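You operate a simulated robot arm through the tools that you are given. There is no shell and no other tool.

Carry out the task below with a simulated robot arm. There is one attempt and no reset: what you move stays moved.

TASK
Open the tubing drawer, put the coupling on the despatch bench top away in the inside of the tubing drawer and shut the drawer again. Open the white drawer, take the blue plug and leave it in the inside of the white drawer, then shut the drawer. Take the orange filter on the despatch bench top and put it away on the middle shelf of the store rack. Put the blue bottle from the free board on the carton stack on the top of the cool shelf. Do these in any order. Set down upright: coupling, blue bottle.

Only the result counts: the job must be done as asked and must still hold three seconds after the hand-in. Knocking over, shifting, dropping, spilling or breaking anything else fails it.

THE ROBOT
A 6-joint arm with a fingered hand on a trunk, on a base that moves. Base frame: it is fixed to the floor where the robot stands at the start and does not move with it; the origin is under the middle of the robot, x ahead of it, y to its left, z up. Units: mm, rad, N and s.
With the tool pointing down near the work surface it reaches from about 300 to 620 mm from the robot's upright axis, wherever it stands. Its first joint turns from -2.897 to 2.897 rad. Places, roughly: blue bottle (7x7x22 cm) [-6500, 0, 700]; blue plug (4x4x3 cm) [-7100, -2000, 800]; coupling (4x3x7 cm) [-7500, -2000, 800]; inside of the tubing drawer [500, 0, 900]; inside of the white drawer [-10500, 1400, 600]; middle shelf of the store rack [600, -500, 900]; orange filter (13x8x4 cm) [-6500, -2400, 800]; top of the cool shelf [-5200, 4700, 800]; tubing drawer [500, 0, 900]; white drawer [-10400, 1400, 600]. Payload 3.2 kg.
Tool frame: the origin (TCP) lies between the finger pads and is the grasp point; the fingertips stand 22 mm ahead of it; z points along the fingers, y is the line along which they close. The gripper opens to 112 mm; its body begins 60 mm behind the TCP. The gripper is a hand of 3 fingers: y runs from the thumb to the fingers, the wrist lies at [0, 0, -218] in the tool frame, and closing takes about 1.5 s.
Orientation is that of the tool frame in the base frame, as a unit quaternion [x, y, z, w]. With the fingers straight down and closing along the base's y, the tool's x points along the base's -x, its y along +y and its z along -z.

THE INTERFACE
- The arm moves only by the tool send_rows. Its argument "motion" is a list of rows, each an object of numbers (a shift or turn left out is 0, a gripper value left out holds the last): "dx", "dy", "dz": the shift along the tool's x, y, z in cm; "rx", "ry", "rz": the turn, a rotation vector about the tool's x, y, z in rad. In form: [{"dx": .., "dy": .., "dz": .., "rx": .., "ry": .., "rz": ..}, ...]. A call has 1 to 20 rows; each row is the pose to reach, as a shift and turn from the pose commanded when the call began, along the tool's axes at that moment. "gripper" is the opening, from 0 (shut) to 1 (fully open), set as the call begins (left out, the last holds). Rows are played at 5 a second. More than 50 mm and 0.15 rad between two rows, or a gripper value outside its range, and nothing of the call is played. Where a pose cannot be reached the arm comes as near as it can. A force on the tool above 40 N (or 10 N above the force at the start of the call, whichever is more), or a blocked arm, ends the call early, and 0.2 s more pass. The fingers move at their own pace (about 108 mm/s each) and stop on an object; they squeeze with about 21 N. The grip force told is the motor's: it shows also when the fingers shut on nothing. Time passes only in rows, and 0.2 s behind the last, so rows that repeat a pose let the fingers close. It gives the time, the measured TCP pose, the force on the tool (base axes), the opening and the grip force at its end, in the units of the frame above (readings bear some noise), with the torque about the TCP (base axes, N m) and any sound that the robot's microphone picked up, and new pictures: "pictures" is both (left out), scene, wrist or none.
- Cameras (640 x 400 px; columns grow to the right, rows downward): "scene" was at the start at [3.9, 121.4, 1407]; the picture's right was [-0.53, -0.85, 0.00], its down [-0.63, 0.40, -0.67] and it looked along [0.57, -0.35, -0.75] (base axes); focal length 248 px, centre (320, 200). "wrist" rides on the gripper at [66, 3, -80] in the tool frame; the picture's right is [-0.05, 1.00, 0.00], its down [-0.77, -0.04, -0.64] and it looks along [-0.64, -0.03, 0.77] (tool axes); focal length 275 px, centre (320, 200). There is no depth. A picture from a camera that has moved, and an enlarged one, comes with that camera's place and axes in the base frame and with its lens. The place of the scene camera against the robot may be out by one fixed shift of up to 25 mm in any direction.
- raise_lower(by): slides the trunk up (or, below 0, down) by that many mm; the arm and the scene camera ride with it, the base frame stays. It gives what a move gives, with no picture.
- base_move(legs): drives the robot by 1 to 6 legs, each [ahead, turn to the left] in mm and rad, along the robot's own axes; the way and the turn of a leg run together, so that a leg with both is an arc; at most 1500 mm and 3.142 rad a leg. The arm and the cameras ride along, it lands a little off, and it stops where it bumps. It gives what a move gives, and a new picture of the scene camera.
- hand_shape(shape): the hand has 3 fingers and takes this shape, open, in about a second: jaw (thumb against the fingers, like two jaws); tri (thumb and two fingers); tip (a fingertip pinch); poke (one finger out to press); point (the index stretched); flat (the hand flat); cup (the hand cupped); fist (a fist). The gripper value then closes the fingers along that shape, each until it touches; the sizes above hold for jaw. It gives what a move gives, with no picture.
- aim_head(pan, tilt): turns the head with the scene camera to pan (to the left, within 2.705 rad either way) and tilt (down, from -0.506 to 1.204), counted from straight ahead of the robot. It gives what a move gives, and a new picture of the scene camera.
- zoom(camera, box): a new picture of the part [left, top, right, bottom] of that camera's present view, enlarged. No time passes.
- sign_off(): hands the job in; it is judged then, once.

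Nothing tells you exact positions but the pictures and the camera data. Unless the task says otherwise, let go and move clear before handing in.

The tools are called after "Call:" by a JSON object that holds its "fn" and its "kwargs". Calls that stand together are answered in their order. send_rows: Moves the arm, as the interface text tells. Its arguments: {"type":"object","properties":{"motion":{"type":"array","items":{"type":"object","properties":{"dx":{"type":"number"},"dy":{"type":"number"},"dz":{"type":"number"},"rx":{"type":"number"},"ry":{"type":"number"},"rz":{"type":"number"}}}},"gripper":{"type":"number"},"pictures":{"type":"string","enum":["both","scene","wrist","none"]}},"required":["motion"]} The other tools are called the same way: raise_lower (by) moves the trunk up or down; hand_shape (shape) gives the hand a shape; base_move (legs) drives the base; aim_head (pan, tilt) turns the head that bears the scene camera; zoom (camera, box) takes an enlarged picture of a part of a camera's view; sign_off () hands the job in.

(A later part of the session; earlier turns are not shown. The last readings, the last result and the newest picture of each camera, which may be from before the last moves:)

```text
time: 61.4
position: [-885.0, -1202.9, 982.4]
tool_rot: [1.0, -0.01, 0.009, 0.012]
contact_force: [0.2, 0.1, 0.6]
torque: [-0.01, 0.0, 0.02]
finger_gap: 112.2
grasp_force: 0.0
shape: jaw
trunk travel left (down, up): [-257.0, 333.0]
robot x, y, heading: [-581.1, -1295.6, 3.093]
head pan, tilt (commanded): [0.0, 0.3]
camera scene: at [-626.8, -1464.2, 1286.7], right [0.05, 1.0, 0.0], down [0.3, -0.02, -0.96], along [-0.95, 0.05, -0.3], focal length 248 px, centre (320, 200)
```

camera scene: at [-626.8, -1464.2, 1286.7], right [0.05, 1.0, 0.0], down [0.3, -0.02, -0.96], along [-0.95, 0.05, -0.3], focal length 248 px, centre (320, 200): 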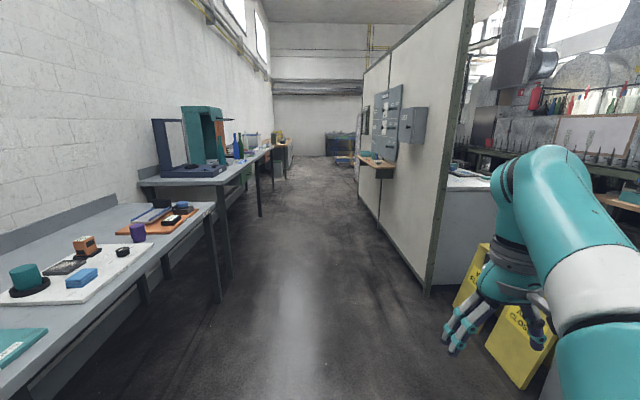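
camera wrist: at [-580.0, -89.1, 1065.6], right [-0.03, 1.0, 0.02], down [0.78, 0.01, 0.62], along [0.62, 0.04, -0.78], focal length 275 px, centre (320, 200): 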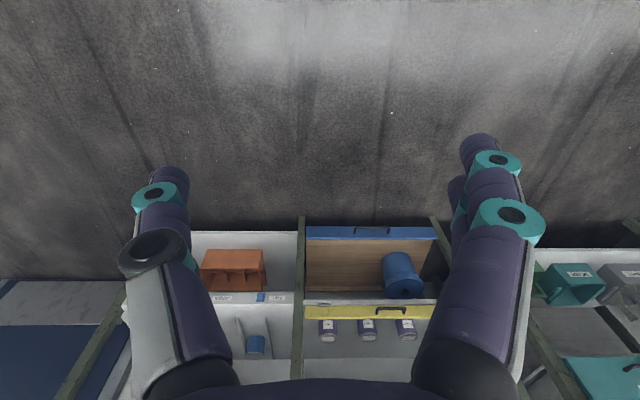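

The aisle is clear down to the despatch area. I correct the heading and drive along it.

Call:
{"fn": "base_move", "kwargs": {"legs": [[0, 0.049], [1500, 0], [1500, 0], [1500, 0]]}}

Call:
{"fn": "aim_head", "kwargs": {"pan": 0.4, "tilt": 0.4}}

Call:
{"fn": "aim_head", "kwargs": {"pan": -0.5, "tilt": 0.3}}

```text
time: 83.3
position: [-5409.5, -1272.8, 982.7]
tool_rot: [1.0, 0.016, 0.009, 0.013]
contact_force: [-0.8, 0.5, -0.6]
torque: [0.0, -0.01, -0.01]
finger_gap: 112.0
grasp_force: 0.0
shape: jaw
trunk travel left (down, up): [-257.0, 333.0]
robot x, y, heading: [-5103.6, -1352.6, -3.136]
head pan, tilt (commanded): [0.0, 0.3]
camera scene: at [-5137.8, -1521.0, 1286.7], right [0.0, 1.0, 0.0], down [0.3, 0.0, -0.96], along [-0.96, 0.0, -0.3], focal length 248 px, centre (320, 200)
```

scene: 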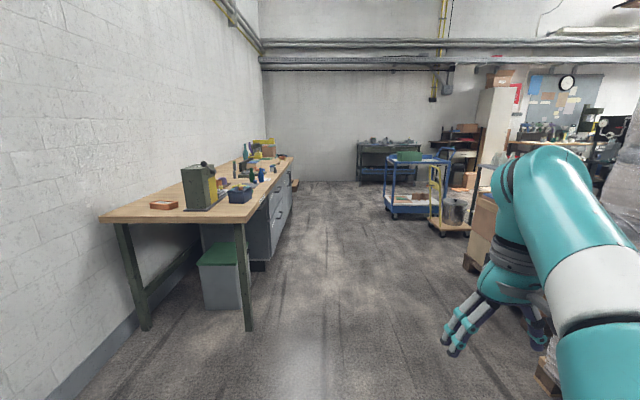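

```text
time: 84.2
position: [-5410.9, -1274.5, 982.8]
tool_rot: [1.0, 0.017, 0.008, 0.012]
contact_force: [0.9, 0.3, 0.0]
torque: [-0.01, 0.02, -0.02]
finger_gap: 112.0
grasp_force: 0.1
shape: jaw
trunk travel left (down, up): [-257.0, 333.0]
robot x, y, heading: [-5100.8, -1351.3, -3.135]
head pan, tilt (commanded): [0.4, 0.4]
camera scene: at [-5129.7, -1557.0, 1277.5], right [-0.39, 0.92, 0.0], down [0.36, 0.15, -0.92], along [-0.85, -0.36, -0.39], focal length 248 px, centre (320, 200)
```

scene: 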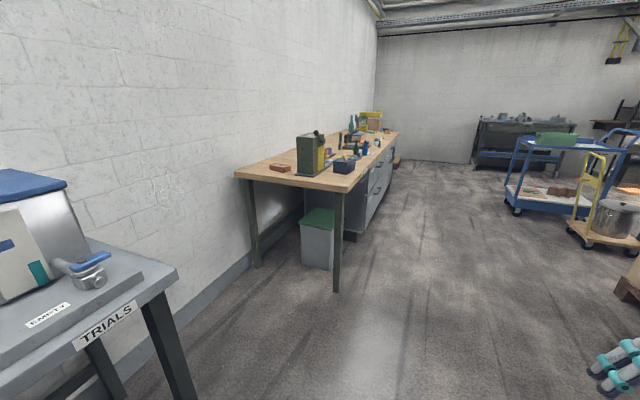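

```text
time: 85.4
position: [-5408.8, -1273.7, 982.9]
tool_rot: [1.0, 0.016, 0.008, 0.013]
contact_force: [0.3, 0.7, 0.8]
torque: [0.04, -0.02, 0.02]
finger_gap: 111.9
grasp_force: 0.1
shape: jaw
trunk travel left (down, up): [-257.0, 333.0]
robot x, y, heading: [-5100.1, -1352.0, -3.147]
head pan, tilt (commanded): [-0.499, 0.3]
camera scene: at [-5126.5, -1476.4, 1286.7], right [0.48, 0.88, 0.0], down [0.26, -0.14, -0.96], along [-0.84, 0.45, -0.3], focal length 248 px, centre (320, 200)
```

scene: 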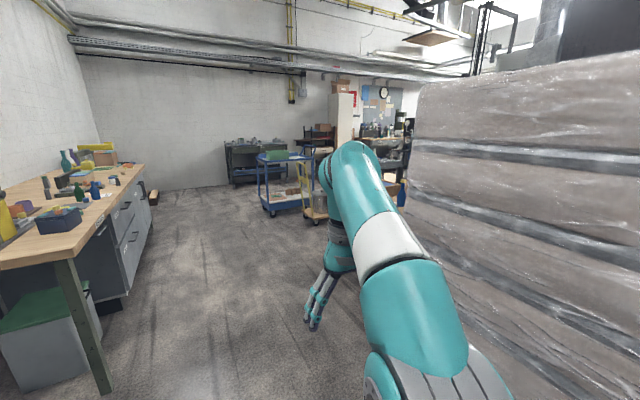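

The wooden despatch bench spans about x -6300…-8500 with its front at y≈-1900; the orange brick near its end at about (-6550,-2450) looks like the filter. I drive to in front of the coupling and face the bench.

Call:
{"fn": "base_move", "kwargs": {"legs": [[1200, 0], [1100, 0], [0, 1.571]]}}

Call:
{"fn": "aim_head", "kwargs": {"pan": 0.0, "tilt": 0.55}}

```text
time: 100.4
position: [-7447.6, -1669.8, 982.8]
tool_rot: [0.696, 0.718, 0.015, 0.002]
contact_force: [-0.1, 0.0, 0.5]
torque: [-0.02, 0.03, -0.02]
finger_gap: 111.9
grasp_force: 0.0
shape: jaw
trunk travel left (down, up): [-257.0, 333.0]
robot x, y, heading: [-7365.3, -1360.0, -1.568]
head pan, tilt (commanded): [-0.499, 0.3]
camera scene: at [-7250.3, -1385.6, 1286.7], right [-0.88, 0.48, 0.0], down [0.14, 0.26, -0.96], along [-0.46, -0.84, -0.3], focal length 248 px, centre (320, 200)
```

scene: 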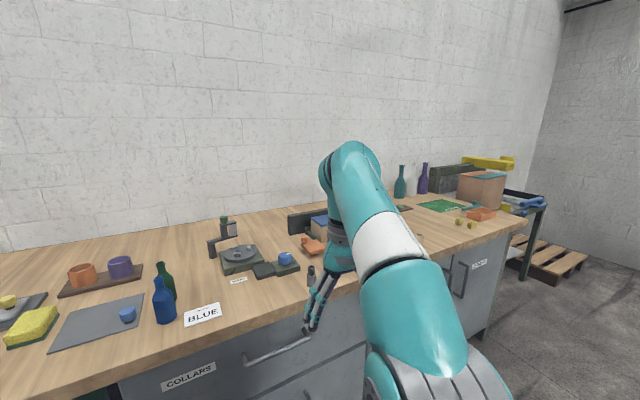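

```text
time: 101.3
position: [-7447.2, -1668.6, 982.4]
tool_rot: [0.696, 0.718, 0.016, 0.003]
contact_force: [-0.9, -0.7, 0.0]
torque: [0.02, 0.0, 0.03]
finger_gap: 112.3
grasp_force: 0.0
shape: jaw
trunk travel left (down, up): [-257.0, 333.0]
robot x, y, heading: [-7371.5, -1361.9, -1.565]
head pan, tilt (commanded): [0.0, 0.55]
camera scene: at [-7205.6, -1393.4, 1263.8], right [-1.0, 0.0, 0.0], down [0.0, 0.52, -0.85], along [0.0, -0.85, -0.52], focal length 248 px, centre (320, 200)
```

scene: 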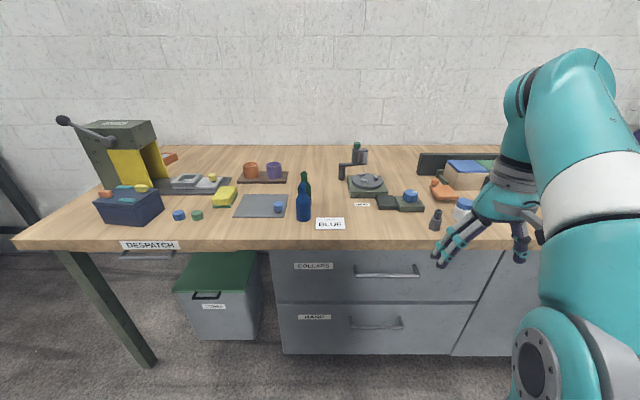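

Many items on the bench. The dark piece at about (-7547,-1983) should be the coupling and the blue cap on the grey mat at about (-7060,-2100) the plug. I'll zoom for detail and view the wrist camera.

Call:
{"fn": "zoom", "kwargs": {"camera": "scene", "box": [120, 140, 320, 265]}}

Call:
{"fn": "zoom", "kwargs": {"camera": "scene", "box": [320, 140, 520, 265]}}

Call:
{"fn": "send_rows", "kwargs": {"motion": [{"dz": 0}], "pictures": "wrist"}}

```text
3.20 times, centred on (220, 202) of scene
camera zoom: at [-7205.6, -1393.4, 1263.8], right [-1.0, 0.0, 0.0], down [0.0, 0.52, -0.85], along [0.0, -0.85, -0.52], focal length 794 px, centre (640, 192)
```

zoom: 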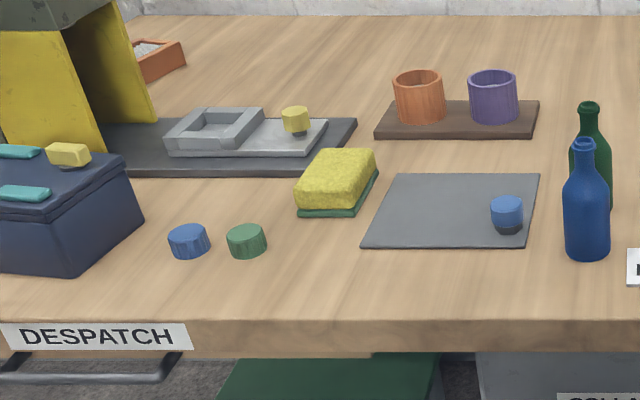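

```text
3.20 times, centred on (420, 202) of scene
camera zoom: at [-7205.6, -1393.4, 1263.8], right [-1.0, 0.0, 0.0], down [0.0, 0.52, -0.85], along [0.0, -0.85, -0.52], focal length 794 px, centre (0, 192)
```

zoom: 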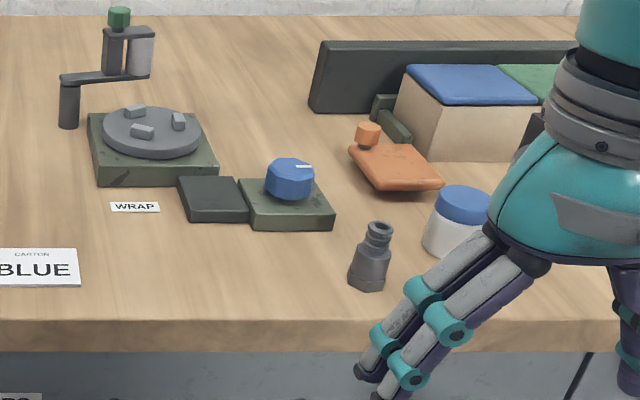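

```text
time: 101.7
position: [-7447.5, -1669.2, 982.8]
tool_rot: [0.696, 0.718, 0.015, 0.003]
contact_force: [0.6, 0.2, -1.5]
torque: [0.04, -0.01, -0.01]
finger_gap: 112.0
grasp_force: 0.0
shape: jaw
trunk travel left (down, up): [-257.0, 333.0]
robot x, y, heading: [-7366.6, -1361.1, -1.566]
head pan, tilt (commanded): [0.0, 0.55]
camera wrist: at [-7448.2, -1602.1, 1065.6], right [1.0, -0.02, 0.03], down [-0.03, -0.78, 0.62], along [0.01, -0.62, -0.78], focal length 275 px, centre (320, 200)
```

wrist: 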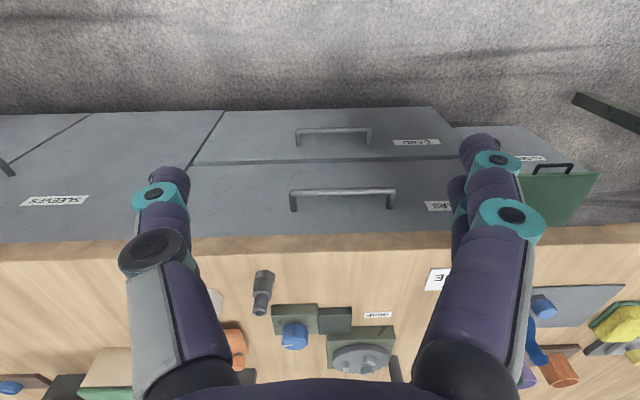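

Call:
{"fn": "zoom", "kwargs": {"camera": "wrist", "box": [200, 225, 360, 325]}}

Call:
{"fn": "zoom", "kwargs": {"camera": "scene", "box": [400, 180, 480, 230]}}

```text
4.00 times, centred on (280, 275) of wrist
camera zoom: at [-7448.2, -1602.1, 1065.6], right [1.0, -0.02, 0.03], down [-0.03, -0.78, 0.62], along [0.01, -0.62, -0.78], focal length 1101 px, centre (480, -100)
```

zoom: 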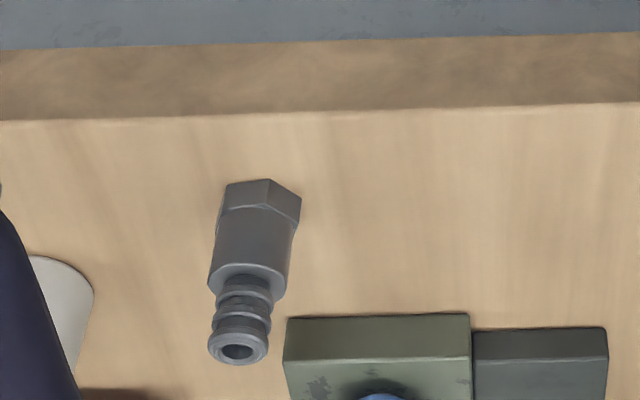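

```text
8.00 times, centred on (440, 205) of scene
camera zoom: at [-7205.6, -1393.4, 1263.8], right [-1.0, 0.0, 0.0], down [0.0, 0.52, -0.85], along [0.0, -0.85, -0.52], focal length 1984 px, centre (-640, 160)
```

zoom: 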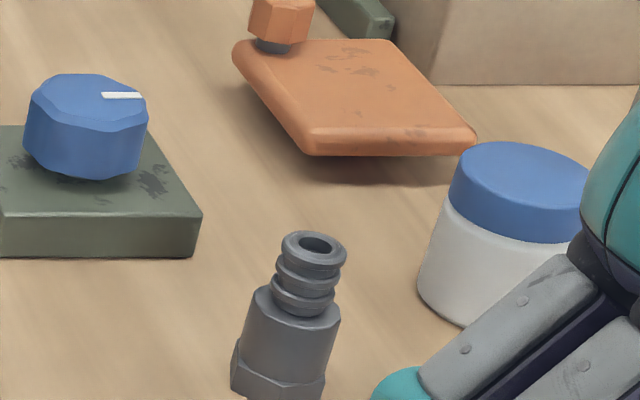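

The coupling is a hex-based hose fitting, hex down, barb up. I drive 100 mm nearer, then move the hand over it for a second wrist view.

Call:
{"fn": "base_move", "kwargs": {"legs": [[100, 0]]}}

Call:
{"fn": "send_rows", "kwargs": {"motion": [{"dx": -4, "dy": -1.5}, {"dx": -8, "dy": -3.0}, {"dx": -12, "dy": -4.5}, {"dx": -13.5, "dy": -6.0}, {"dx": -13.5, "dy": -7.5}, {"dx": -13.5, "dy": -7.5}], "gripper": 0.75}}

```text
time: 102.9
position: [-7446.5, -1768.6, 982.6]
tool_rot: [0.695, 0.719, 0.016, 0.002]
contact_force: [-0.3, -0.2, 0.0]
torque: [0.04, 0.0, -0.01]
finger_gap: 112.4
grasp_force: 0.0
shape: jaw
trunk travel left (down, up): [-257.0, 333.0]
robot x, y, heading: [-7368.2, -1461.2, -1.569]
head pan, tilt (commanded): [0.0, 0.55]
camera scene: at [-7205.4, -1493.4, 1263.8], right [-1.0, 0.0, 0.0], down [0.0, 0.52, -0.85], along [0.0, -0.85, -0.52], focal length 248 px, centre (320, 200)
```

scene: 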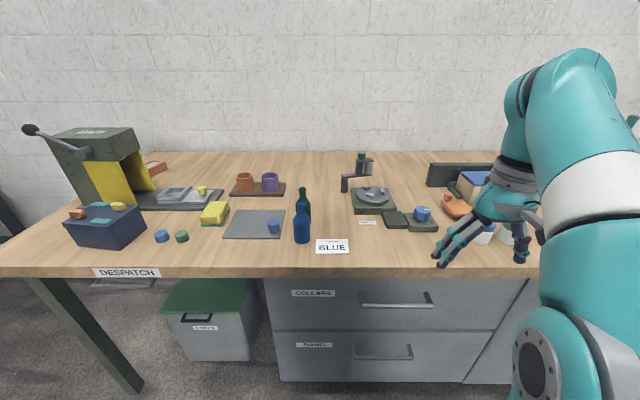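

```text
time: 104.3
position: [-7479.7, -1862.7, 952.0]
tool_rot: [0.696, 0.718, 0.013, 0.003]
contact_force: [0.2, -0.2, -0.4]
torque: [0.02, -0.01, -0.02]
finger_gap: 84.2
grasp_force: 0.1
shape: jaw
out of reach, approached as far as the arm can: row 1, 2, 3, 4, 5, 6
trunk travel left (down, up): [-257.0, 333.0]
robot x, y, heading: [-7368.4, -1462.9, -1.569]
head pan, tilt (commanded): [0.0, 0.55]
camera scene: at [-7205.3, -1493.5, 1263.8], right [-1.0, 0.0, 0.0], down [0.0, 0.52, -0.85], along [0.0, -0.85, -0.52], focal length 248 px, centre (320, 200)
camera wrist: at [-7480.3, -1796.5, 1035.1], right [1.0, -0.01, 0.02], down [-0.03, -0.78, 0.62], along [0.01, -0.62, -0.78], focal length 275 px, centre (320, 200)
```

scene: 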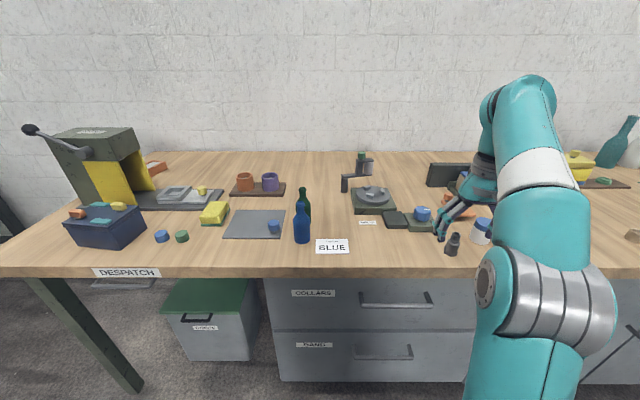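
wrist: 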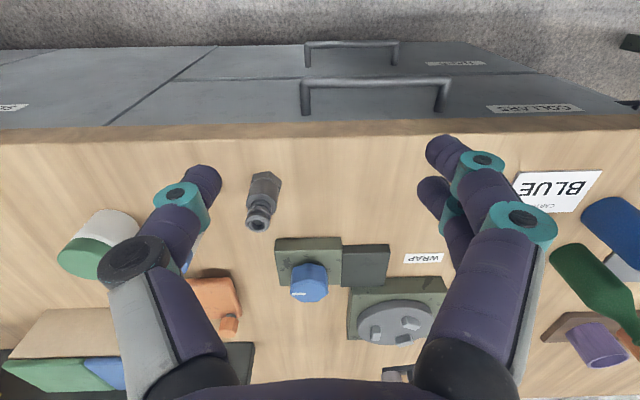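

The arm is at its height limit relative to the trunk, so I raise the trunk 200 mm and then come down with the arm.

Call:
{"fn": "raise_lower", "kwargs": {"by": 200}}

Call:
{"fn": "send_rows", "kwargs": {"motion": [{"dz": 4}, {"dz": 8}, {"dz": 12}, {"dx": -2, "dy": -1.5, "dz": 15}, {"dx": -4, "dy": -3, "dz": 17}, {"dx": -5, "dy": -4.5, "dz": 17}, {"dx": -5, "dy": -5.0, "dz": 17}, {"dx": -5, "dy": -5.0, "dz": 17}]}}

```text
time: 106.5
position: [-7480.4, -1863.5, 1150.9]
tool_rot: [0.696, 0.718, 0.014, 0.003]
contact_force: [-0.8, 0.3, 1.0]
torque: [0.02, 0.01, 0.0]
finger_gap: 84.2
grasp_force: 0.1
shape: jaw
trunk travel left (down, up): [-457.0, 133.0]
robot x, y, heading: [-7367.3, -1457.1, -1.574]
head pan, tilt (commanded): [0.0, 0.55]
```

```text
time: 108.2
position: [-7522.9, -1911.9, 979.1]
tool_rot: [0.696, 0.718, 0.015, 0.003]
contact_force: [-1.3, -0.1, -0.2]
torque: [-0.01, -0.01, 0.0]
finger_gap: 83.9
grasp_force: 0.0
shape: jaw
trunk travel left (down, up): [-457.0, 133.0]
robot x, y, heading: [-7368.8, -1459.2, -1.563]
head pan, tilt (commanded): [0.0, 0.55]
camera scene: at [-7205.4, -1493.5, 1463.8], right [-1.0, 0.0, 0.0], down [0.0, 0.52, -0.85], along [0.0, -0.85, -0.52], focal length 248 px, centre (320, 200)
camera wrist: at [-7523.5, -1845.6, 1062.1], right [1.0, -0.02, 0.02], down [-0.03, -0.78, 0.62], along [0.01, -0.62, -0.78], focal length 275 px, centre (320, 200)
```

scene: 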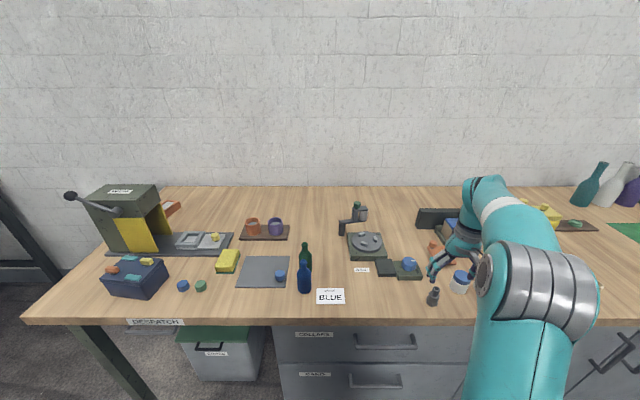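
wrist: 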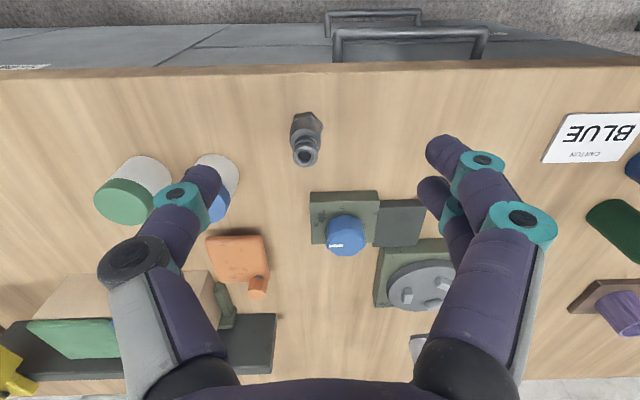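

Two wrist views agree: coupling top at (-7532,-1958,866), so the bench top is at z≈796. I move above it and descend to grip its body.

Call:
{"fn": "send_rows", "kwargs": {"motion": [{"dx": -2.4, "dy": -0.6, "dz": 0.2}, {"dx": -4.6, "dy": -1.1, "dz": 1.0}, {"dx": -4.6, "dy": -1.2, "dz": 5.0}, {"dx": -4.7, "dy": -1.3, "dz": 8.0}, {"dx": -4.75, "dy": -1.4, "dz": 10.0}, {"dx": -4.75, "dy": -1.4, "dz": 10.0}], "gripper": 0.6}}

```text
time: 109.7
position: [-7534.5, -1959.3, 879.4]
tool_rot: [0.696, 0.718, 0.014, 0.003]
contact_force: [1.2, 0.1, 0.3]
torque: [0.02, -0.01, -0.02]
finger_gap: 67.6
grasp_force: 0.1
shape: jaw
trunk travel left (down, up): [-457.0, 133.0]
robot x, y, heading: [-7367.1, -1463.2, -1.569]
head pan, tilt (commanded): [0.0, 0.55]
camera scene: at [-7205.4, -1493.6, 1463.8], right [-1.0, 0.0, 0.0], down [0.0, 0.52, -0.85], along [0.0, -0.85, -0.52], focal length 248 px, centre (320, 200)
camera wrist: at [-7534.0, -1893.4, 962.8], right [1.0, -0.01, 0.02], down [-0.03, -0.78, 0.62], along [0.01, -0.62, -0.78], focal length 275 px, centre (320, 200)
```

scene: 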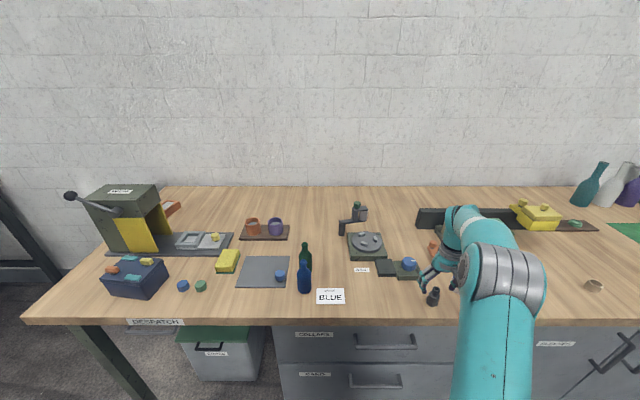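
wrist: 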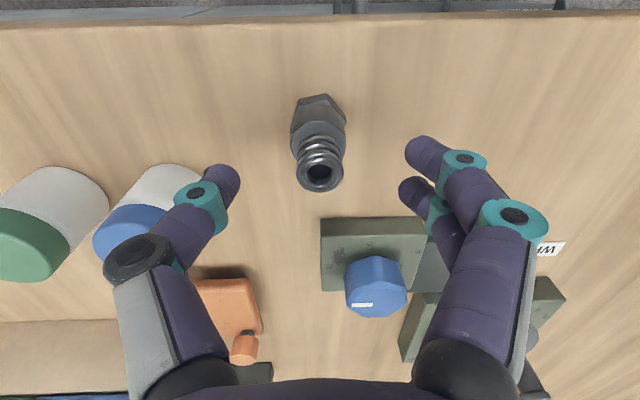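

Alignment is good. I descend to the body and close.

Call:
{"fn": "send_rows", "kwargs": {"motion": [{"dz": 2.0, "dy": 0.03}, {"dz": 4.0, "dy": 0.06, "dx": 0.03}, {"dz": 5.1, "dy": 0.07, "dx": 0.04}, {"dz": 5.1, "dy": 0.07, "dx": 0.04}], "pictures": "wrist"}}

Call:
{"fn": "send_rows", "kwargs": {"motion": [{"dz": 0}, {"dz": 0}, {"dz": 0}, {"dz": 0}, {"dz": 0}, {"dz": 0}, {"dz": 0}], "gripper": 0}}

```text
time: 110.7
position: [-7531.5, -1957.7, 827.0]
tool_rot: [0.696, 0.718, 0.015, 0.002]
contact_force: [0.5, -0.3, 0.5]
torque: [0.03, 0.03, -0.01]
finger_gap: 67.8
grasp_force: 0.0
shape: jaw
trunk travel left (down, up): [-457.0, 133.0]
robot x, y, heading: [-7370.0, -1457.4, -1.571]
head pan, tilt (commanded): [0.0, 0.55]
camera wrist: at [-7533.0, -1889.5, 910.4], right [1.0, -0.01, 0.02], down [-0.03, -0.78, 0.62], along [0.01, -0.62, -0.78], focal length 275 px, centre (320, 200)
```

wrist: 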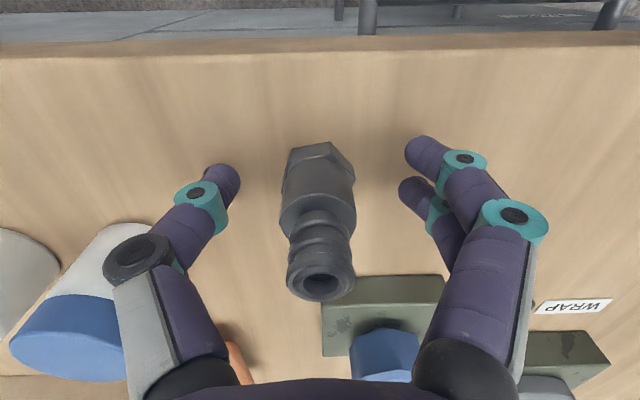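

```text
time: 112.2
position: [-7532.3, -1956.8, 828.5]
tool_rot: [0.696, 0.718, 0.014, 0.003]
contact_force: [0.0, -0.1, 2.7]
torque: [-0.01, -0.03, 0.03]
finger_gap: 19.2
grasp_force: 20.9
shape: jaw
trunk travel left (down, up): [-457.0, 133.0]
robot x, y, heading: [-7369.5, -1458.5, -1.568]
head pan, tilt (commanded): [0.0, 0.55]
camera scene: at [-7205.3, -1493.4, 1463.8], right [-1.0, 0.0, 0.0], down [0.0, 0.52, -0.85], along [0.0, -0.85, -0.52], focal length 248 px, centre (320, 200)
camera wrist: at [-7533.0, -1889.4, 910.8], right [1.0, -0.01, 0.02], down [-0.03, -0.78, 0.62], along [0.01, -0.62, -0.78], focal length 275 px, centre (320, 200)
```

scene: 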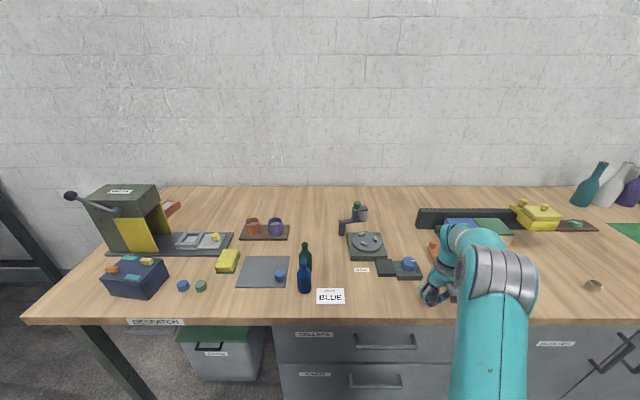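
wrist: 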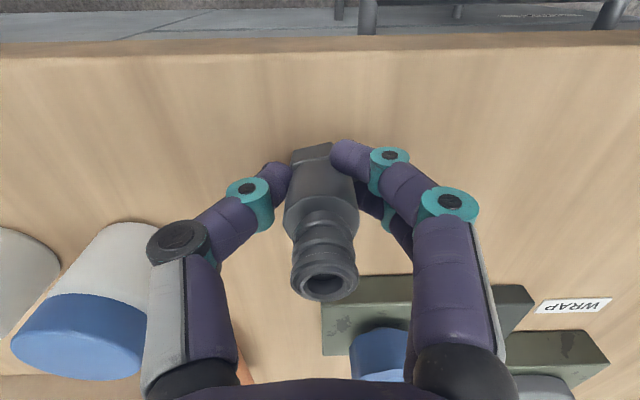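

Gripped (gap 19 mm on the body). I lift and retract to a compact carry pose.

Call:
{"fn": "send_rows", "kwargs": {"motion": [{"dz": -2}, {"dz": -5}, {"dz": -9}, {"dz": -13}, {"dz": -16}, {"dx": 4, "dy": 1.5, "dz": -17}, {"dx": 8, "dy": 3, "dz": -17}, {"dx": 12, "dy": 4.5, "dz": -17}, {"dx": 16, "dy": 6, "dz": -17}, {"dx": 17, "dy": 6.5, "dz": -17}, {"dx": 17, "dy": 6.5, "dz": -17}]}}

```text
time: 114.7
position: [-7474.3, -1787.5, 1001.8]
tool_rot: [0.696, 0.718, 0.014, 0.003]
contact_force: [0.2, -0.1, -2.0]
torque: [0.02, 0.0, 0.03]
finger_gap: 18.1
grasp_force: 21.0
shape: jaw
trunk travel left (down, up): [-457.0, 133.0]
robot x, y, heading: [-7372.4, -1461.3, -1.569]
head pan, tilt (commanded): [0.0, 0.55]
camera scene: at [-7205.4, -1493.7, 1463.7], right [-1.0, 0.0, 0.0], down [0.0, 0.52, -0.85], along [0.0, -0.85, -0.52], focal length 248 px, centre (320, 200)
camera wrist: at [-7476.0, -1720.9, 1085.1], right [1.0, -0.02, 0.02], down [-0.03, -0.78, 0.62], along [0.01, -0.62, -0.78], focal length 275 px, centre (320, 200)
```

scene: 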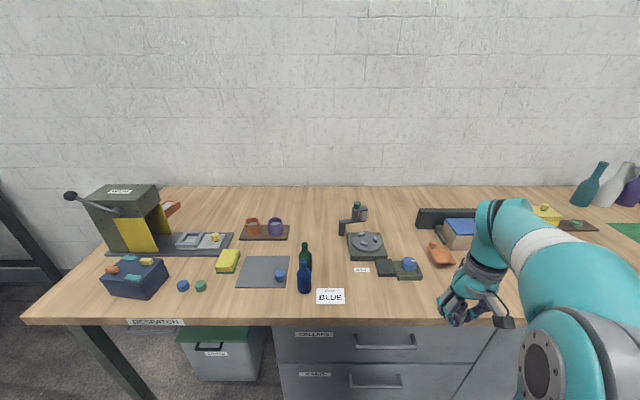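
wrist: 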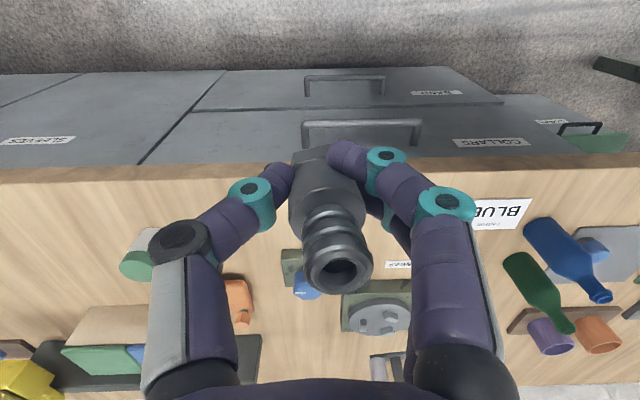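

Call:
{"fn": "zoom", "kwargs": {"camera": "scene", "box": [60, 170, 300, 320]}}

Call:
{"fn": "aim_head", "kwargs": {"pan": 0.5, "tilt": 0.4}}

```text
2.67 times, centred on (180, 245) of scene
camera zoom: at [-7205.4, -1493.7, 1463.7], right [-1.0, 0.0, 0.0], down [0.0, 0.52, -0.85], along [0.0, -0.85, -0.52], focal length 662 px, centre (693, 80)
```

zoom: 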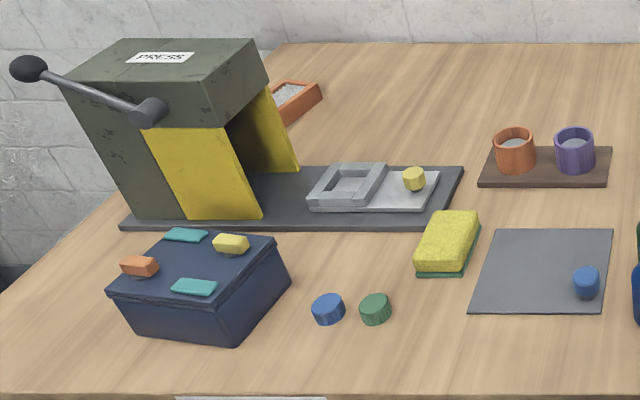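

```text
time: 115.6
position: [-7476.4, -1787.2, 1002.4]
tool_rot: [0.695, 0.719, 0.014, 0.003]
contact_force: [-0.4, 0.1, -0.4]
torque: [-0.03, -0.01, 0.0]
finger_gap: 18.4
grasp_force: 21.1
shape: jaw
trunk travel left (down, up): [-457.0, 133.0]
robot x, y, heading: [-7369.1, -1462.7, -1.57]
head pan, tilt (commanded): [0.499, 0.4]
camera scene: at [-7161.1, -1485.0, 1477.4], right [-0.88, -0.48, 0.0], down [-0.19, 0.34, -0.92], along [0.44, -0.81, -0.39], focal length 248 px, centre (320, 200)
```

scene: 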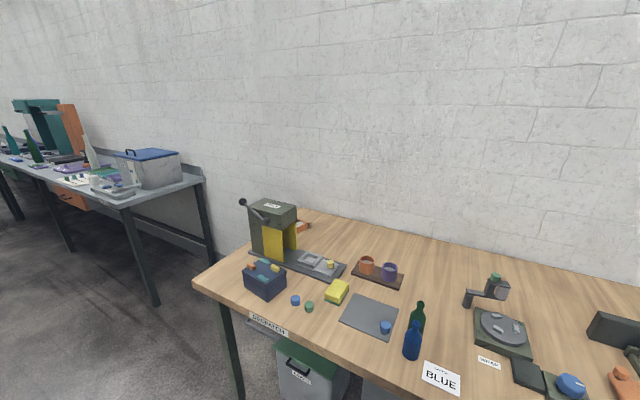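

The filter sits behind the press at about (-6535,-2455). Now I carry the coupling back toward the rack.

Call:
{"fn": "base_move", "kwargs": {"legs": [[-100, 0], [0, 1.571], [1500, 0], [1500, 0]]}}

```text
time: 134.8
position: [-4014.5, -1309.6, 1002.3]
tool_rot: [-0.048, 0.999, 0.011, -0.009]
contact_force: [0.8, 0.7, -0.9]
torque: [0.0, 0.0, 0.01]
finger_gap: 17.7
grasp_force: 20.6
shape: jaw
trunk travel left (down, up): [-457.0, 133.0]
robot x, y, heading: [-4346.2, -1227.4, 0.075]
head pan, tilt (commanded): [0.499, 0.4]
camera scene: at [-4342.0, -1016.2, 1477.5], right [0.54, -0.84, 0.0], down [-0.33, -0.21, -0.92], along [0.78, 0.49, -0.39], focal length 248 px, centre (320, 200)
```

scene: 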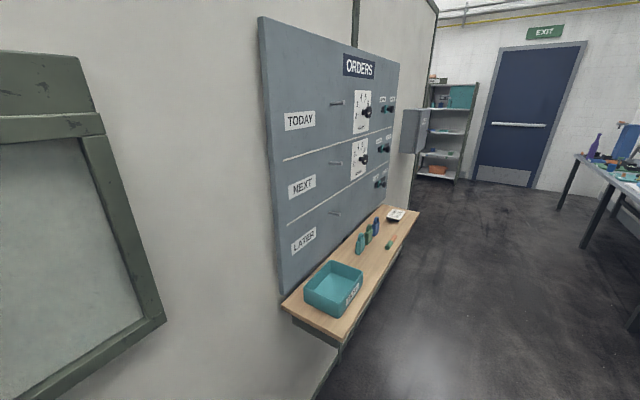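

Drifted a little toward the partition's shelf; I steer back to the middle of the aisle.

Call:
{"fn": "base_move", "kwargs": {"legs": [[0, -0.13], [1500, 0], [0, 0.055], [1500, 0]]}}

```text
time: 150.3
position: [-1005.3, -1484.6, 1002.6]
tool_rot: [-0.001, 1.0, 0.013, -0.008]
contact_force: [-0.1, 0.2, -0.3]
torque: [0.01, 0.0, -0.02]
finger_gap: 18.0
grasp_force: 21.1
shape: jaw
trunk travel left (down, up): [-457.0, 133.0]
robot x, y, heading: [-1328.1, -1363.9, -0.03]
head pan, tilt (commanded): [0.499, 0.4]
camera scene: at [-1303.9, -1160.6, 1477.5], right [0.45, -0.89, 0.0], down [-0.35, -0.18, -0.92], along [0.82, 0.42, -0.39], focal length 248 px, centre (320, 200)
```

scene: 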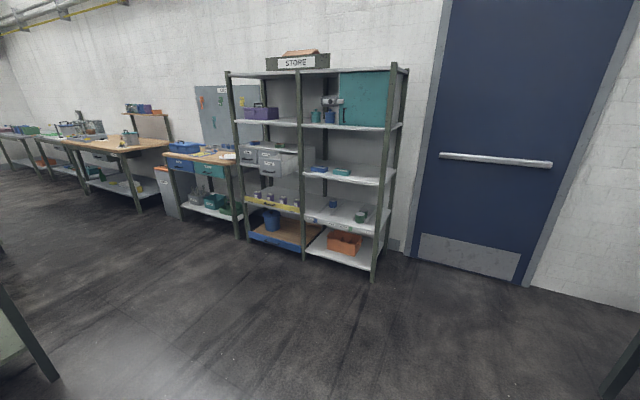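

The store rack with the open drawer is ahead to the left. I approach it and face it.

Call:
{"fn": "base_move", "kwargs": {"legs": [[700, 0], [0, 1.6], [1385, 0], [0, -1.571]]}}

Call:
{"fn": "aim_head", "kwargs": {"pan": -0.1, "tilt": 0.55}}

```text
time: 168.5
position: [-352.9, -78.5, 1002.3]
tool_rot: [-0.027, 1.0, 0.012, -0.008]
contact_force: [0.0, -0.2, -1.0]
torque: [0.02, -0.01, 0.0]
finger_gap: 17.8
grasp_force: 20.9
shape: jaw
trunk travel left (down, up): [-457.0, 133.0]
robot x, y, heading: [-683.5, 21.9, 0.025]
head pan, tilt (commanded): [0.499, 0.4]
camera scene: at [-668.8, 229.5, 1477.5], right [0.5, -0.87, 0.0], down [-0.34, -0.19, -0.92], along [0.8, 0.46, -0.39], focal length 248 px, centre (320, 200)
```

scene: 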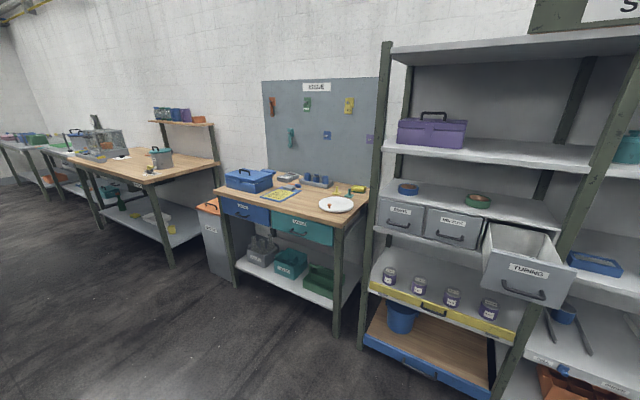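

```text
time: 169.5
position: [-353.0, -78.8, 1002.5]
tool_rot: [-0.027, 1.0, 0.012, -0.008]
contact_force: [0.5, 0.6, -1.5]
torque: [0.01, 0.01, 0.01]
finger_gap: 17.6
grasp_force: 21.2
shape: jaw
trunk travel left (down, up): [-457.0, 133.0]
robot x, y, heading: [-681.8, 19.4, 0.025]
head pan, tilt (commanded): [-0.099, 0.55]
camera scene: at [-659.5, 176.6, 1463.8], right [-0.07, -1.0, 0.0], down [-0.52, 0.04, -0.85], along [0.85, -0.06, -0.52], focal length 248 px, centre (320, 200)
```

scene: 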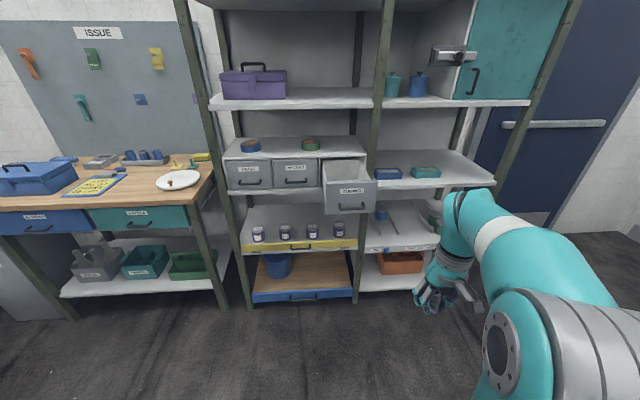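

Call:
{"fn": "zoom", "kwargs": {"camera": "scene", "box": [300, 130, 460, 230]}}

```text
4.00 times, centred on (380, 180) of scene
camera zoom: at [-659.5, 176.6, 1463.8], right [-0.07, -1.0, 0.0], down [-0.52, 0.04, -0.85], along [0.85, -0.06, -0.52], focal length 992 px, centre (80, 280)
```

zoom: 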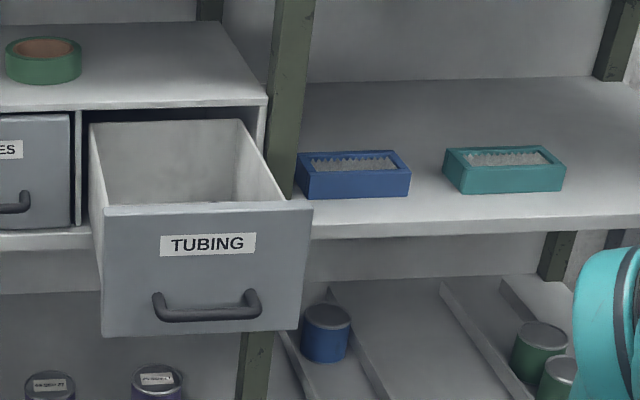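

The drawer's front panel spans z≈888–1026, so I raise the trunk 100 mm for clearance before driving up to it.

Call:
{"fn": "raise_lower", "kwargs": {"by": 110}}

Call:
{"fn": "base_move", "kwargs": {"legs": [[470, -0.025]]}}

Call:
{"fn": "send_rows", "kwargs": {"motion": [{"dz": 0}], "pictures": "wrist"}}

```text
time: 171.0
position: [-353.1, -76.9, 1112.4]
tool_rot: [-0.026, 1.0, 0.012, -0.008]
contact_force: [0.5, 0.6, -1.2]
torque: [-0.01, -0.01, 0.03]
finger_gap: 17.7
grasp_force: 21.4
shape: jaw
trunk travel left (down, up): [-567.0, 23.0]
robot x, y, heading: [-682.3, 22.9, 0.026]
head pan, tilt (commanded): [-0.099, 0.55]
```

```text
time: 173.7
position: [108.4, -79.8, 1112.9]
tool_rot: [-0.014, 1.0, 0.012, -0.008]
contact_force: [1.4, -1.0, -0.8]
torque: [0.04, 0.01, -0.02]
finger_gap: 17.8
grasp_force: 20.5
shape: jaw
trunk travel left (down, up): [-567.0, 23.0]
robot x, y, heading: [-216.9, 29.5, 0.001]
head pan, tilt (commanded): [-0.099, 0.55]
camera scene: at [-190.9, 181.7, 1573.7], right [-0.1, -1.0, 0.0], down [-0.52, 0.05, -0.85], along [0.85, -0.08, -0.52], focal length 248 px, centre (320, 200)
```

scene: 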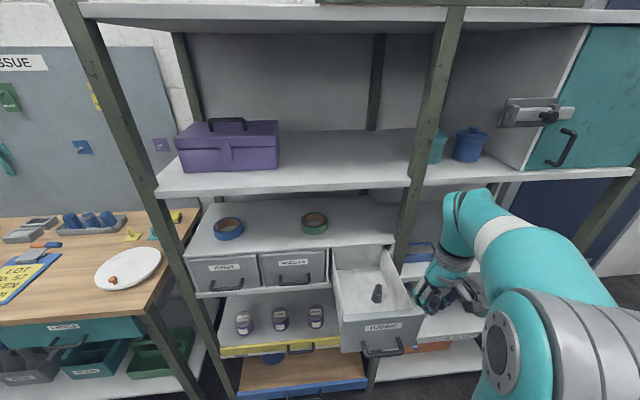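

```text
time: 174.1
position: [108.4, -79.7, 1112.4]
tool_rot: [-0.015, 1.0, 0.013, -0.008]
contact_force: [1.2, 0.7, 0.0]
torque: [0.0, -0.02, 0.0]
finger_gap: 17.7
grasp_force: 20.9
shape: jaw
trunk travel left (down, up): [-567.0, 23.0]
robot x, y, heading: [-216.9, 28.6, 0.001]
head pan, tilt (commanded): [-0.099, 0.55]
camera wrist: at [43.7, -79.1, 1195.1], right [0.02, 1.0, 0.02], down [0.78, -0.03, 0.62], along [0.62, 0.01, -0.78], focal length 275 px, centre (320, 200)
```

wrist: 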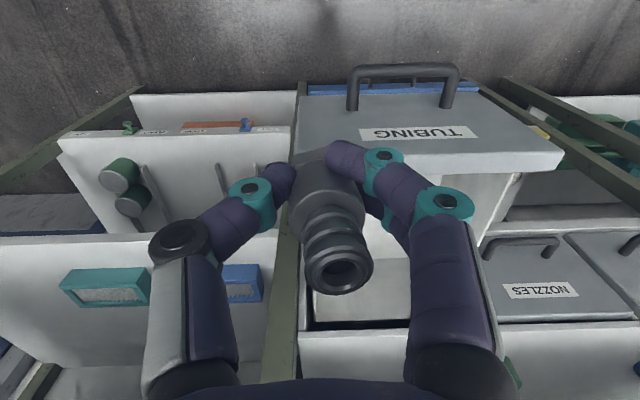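

There's already something standing in the drawer. I zoom in to avoid it.

Call:
{"fn": "zoom", "kwargs": {"camera": "scene", "box": [310, 230, 430, 360]}}

```text
3.08 times, centred on (370, 295) of scene
camera zoom: at [-191.4, 181.7, 1573.7], right [-0.1, -1.0, 0.0], down [-0.52, 0.05, -0.85], along [0.85, -0.08, -0.52], focal length 763 px, centre (166, -92)
```

zoom: 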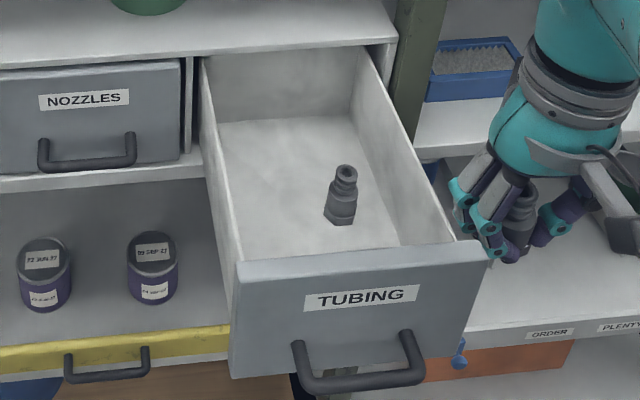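

A coupling already stands in the drawer at about (276,-35). I'll set ours at about (250, 28), rotating the hand 90° (about the true vertical) so fingers and camera stay clear of walls and the other part.

Call:
{"fn": "send_rows", "kwargs": {"motion": [{"dx": -1.0, "dy": 0.9, "rx": 0.0022, "ry": 0.0037, "rz": -0.1427}, {"dx": -2.2, "dy": 1.9, "rx": 0.0045, "ry": 0.0074, "rz": -0.2855}, {"dx": -3.4, "dy": 2.9, "rx": 0.0067, "ry": 0.0111, "rz": -0.4282}, {"dx": -4.8, "dy": 3.9, "rx": 0.0089, "ry": 0.0148, "rz": -0.5709}, {"dx": -6.2, "dy": 4.9, "rx": 0.0111, "ry": 0.0185, "rz": -0.7136}, {"dx": -7.6, "dy": 5.9, "rx": 0.0134, "ry": 0.0223, "rz": -0.8564}, {"dx": -9.0, "dy": 6.9, "rx": 0.0156, "ry": 0.026, "rz": -0.9991}, {"dx": -10.4, "dy": 7.9, "rx": 0.0178, "ry": 0.0297, "rz": -1.1418}, {"dx": -11.8, "dy": 8.9, "rx": 0.02, "ry": 0.0334, "rz": -1.2845}, {"dx": -13.2, "dy": 9.9, "rx": 0.0223, "ry": 0.0371, "rz": -1.4273}, {"dx": -14.2, "dy": 10.8, "rx": 0.0245, "ry": 0.0408, "rz": -1.57}, {"dx": -14.2, "dy": 10.8, "rx": 0.0245, "ry": 0.0408, "rz": -1.57}]}}

```text
time: 176.7
position: [171.5, 137.6, 1019.6]
tool_rot: [-0.7, 0.713, -0.035, -0.014]
contact_force: [0.4, -0.6, -0.8]
torque: [-0.01, -0.01, -0.02]
finger_gap: 17.7
grasp_force: 21.1
shape: jaw
out of reach, approached as far as the arm can: row 6, 7, 8, 9, 10, 11, 12
trunk travel left (down, up): [-567.0, 23.0]
robot x, y, heading: [-219.6, 26.4, -0.001]
head pan, tilt (commanded): [-0.099, 0.55]
camera scene: at [-191.5, 181.7, 1573.8], right [-0.1, -1.0, 0.0], down [-0.52, 0.05, -0.85], along [0.85, -0.08, -0.52], focal length 248 px, centre (320, 200)
camera wrist: at [165.8, 78.4, 1105.3], right [-1.0, 0.06, -0.03], down [0.03, 0.81, 0.58], along [0.06, 0.58, -0.81], focal length 275 px, centre (320, 200)
```

scene: 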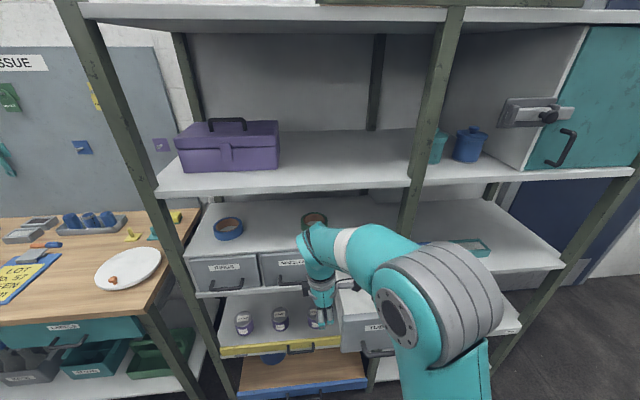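
wrist: 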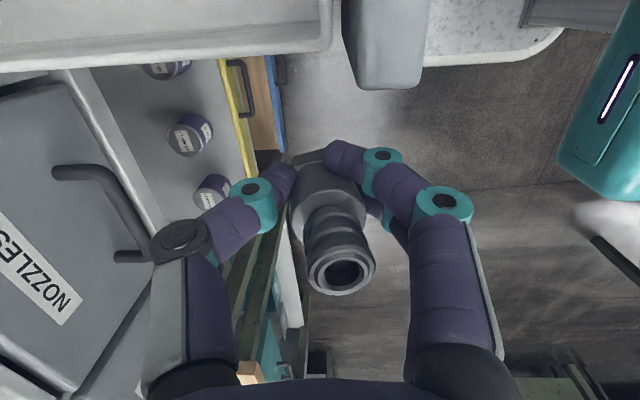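

The arm cannot hold that roll at that spot and ended left of the drawer (no contact). I raise it carefully to see what it can do.

Call:
{"fn": "send_rows", "kwargs": {"motion": [{"dz": -2}, {"dz": -4}, {"dz": -6}, {"dz": -8}, {"dz": -9}, {"dz": -9}]}}

```text
time: 178.1
position: [152.9, 169.2, 1082.5]
tool_rot: [-0.698, 0.715, -0.036, -0.014]
contact_force: [0.1, 1.0, -1.4]
torque: [0.01, 0.01, -0.01]
finger_gap: 17.5
grasp_force: 21.1
shape: jaw
out of reach, approached as far as the arm can: row 1, 2, 3, 4, 5, 6
trunk travel left (down, up): [-567.0, 23.0]
robot x, y, heading: [-218.4, 26.9, 0.003]
head pan, tilt (commanded): [-0.099, 0.55]
camera scene: at [-191.6, 181.8, 1573.7], right [-0.1, -1.0, 0.0], down [-0.52, 0.05, -0.85], along [0.85, -0.08, -0.52], focal length 248 px, centre (320, 200)
camera wrist: at [146.9, 110.2, 1167.9], right [-1.0, 0.07, -0.04], down [0.04, 0.81, 0.58], along [0.07, 0.58, -0.81], focal length 275 px, centre (320, 200)
```

scene: 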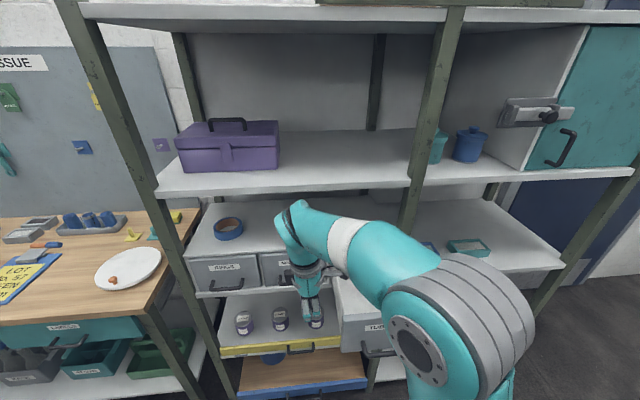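
wrist: 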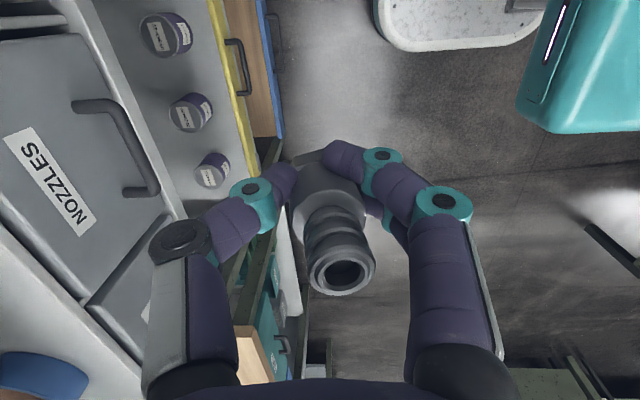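

Lower relative height and a larger azimuth favour this roll. I'll re-place the base so the drawer lies to the front-left of the robot, with the hand kept high.

Call:
{"fn": "raise_lower", "kwargs": {"by": 20}}

Call:
{"fn": "base_move", "kwargs": {"legs": [[-200, 0], [0, -0.624], [320, 0]]}}

```text
time: 178.8
position: [154.4, 169.2, 1101.7]
tool_rot: [-0.698, 0.715, -0.035, -0.014]
contact_force: [0.1, 0.2, -1.4]
torque: [-0.03, -0.02, -0.03]
finger_gap: 17.6
grasp_force: 20.8
shape: jaw
trunk travel left (down, up): [-587.0, 3.0]
robot x, y, heading: [-219.9, 27.5, -0.001]
head pan, tilt (commanded): [-0.099, 0.55]
```

```text
time: 183.8
position: [228.4, -259.8, 1101.3]
tool_rot: [-0.447, 0.894, -0.031, -0.023]
contact_force: [-0.5, 0.2, -1.3]
torque: [0.0, 0.02, 0.0]
finger_gap: 17.4
grasp_force: 21.6
shape: jaw
trunk travel left (down, up): [-587.0, 3.0]
robot x, y, heading: [-158.3, -157.9, -0.614]
head pan, tilt (commanded): [-0.099, 0.55]
camera scene: at [-43.9, -50.2, 1593.7], right [-0.66, -0.75, 0.0], down [-0.39, 0.34, -0.85], along [0.64, -0.56, -0.52], focal length 248 px, centre (320, 200)
```

scene: 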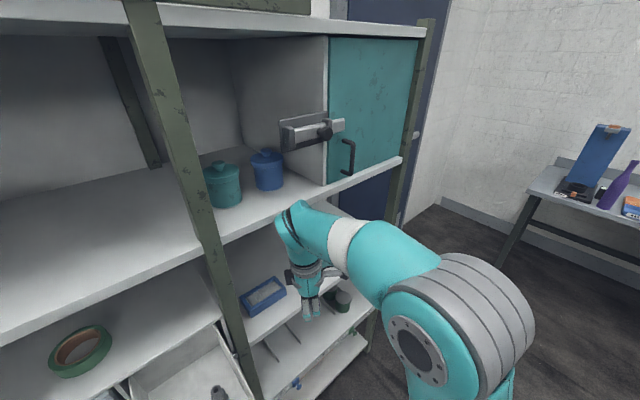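

Call:
{"fn": "base_move", "kwargs": {"legs": [[0, 0.614]]}}

Call:
{"fn": "send_rows", "kwargs": {"motion": [{"dz": 0}], "pictures": "wrist"}}

```text
time: 185.9
position: [214.6, -16.7, 1101.6]
tool_rot: [-0.698, 0.715, -0.036, -0.014]
contact_force: [0.8, 0.1, -0.7]
torque: [0.01, -0.01, 0.0]
finger_gap: 17.6
grasp_force: 21.0
shape: jaw
trunk travel left (down, up): [-587.0, 3.0]
robot x, y, heading: [-158.8, -158.3, -0.003]
head pan, tilt (commanded): [-0.099, 0.55]
camera scene: at [-130.2, -3.5, 1593.7], right [-0.1, -0.99, 0.0], down [-0.52, 0.05, -0.85], along [0.85, -0.09, -0.52], focal length 248 px, centre (320, 200)
```

scene: 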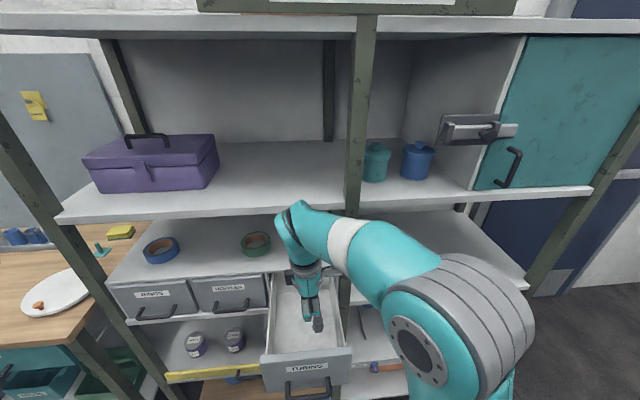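

```text
time: 186.3
position: [215.6, -18.2, 1101.1]
tool_rot: [-0.698, 0.715, -0.036, -0.014]
contact_force: [0.1, 0.4, -1.0]
torque: [-0.04, 0.0, -0.01]
finger_gap: 17.3
grasp_force: 21.0
shape: jaw
trunk travel left (down, up): [-587.0, 3.0]
robot x, y, heading: [-158.1, -158.7, 0.001]
head pan, tilt (commanded): [-0.099, 0.55]
camera wrist: at [208.2, -75.9, 1187.7], right [-1.0, 0.07, -0.04], down [0.04, 0.81, 0.58], along [0.07, 0.58, -0.81], focal length 275 px, centre (320, 200)
```

wrist: 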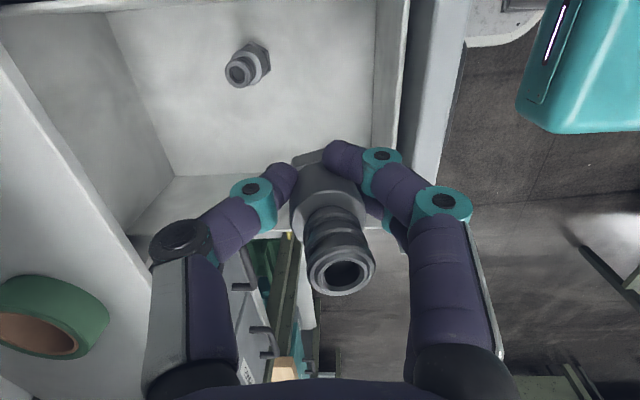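

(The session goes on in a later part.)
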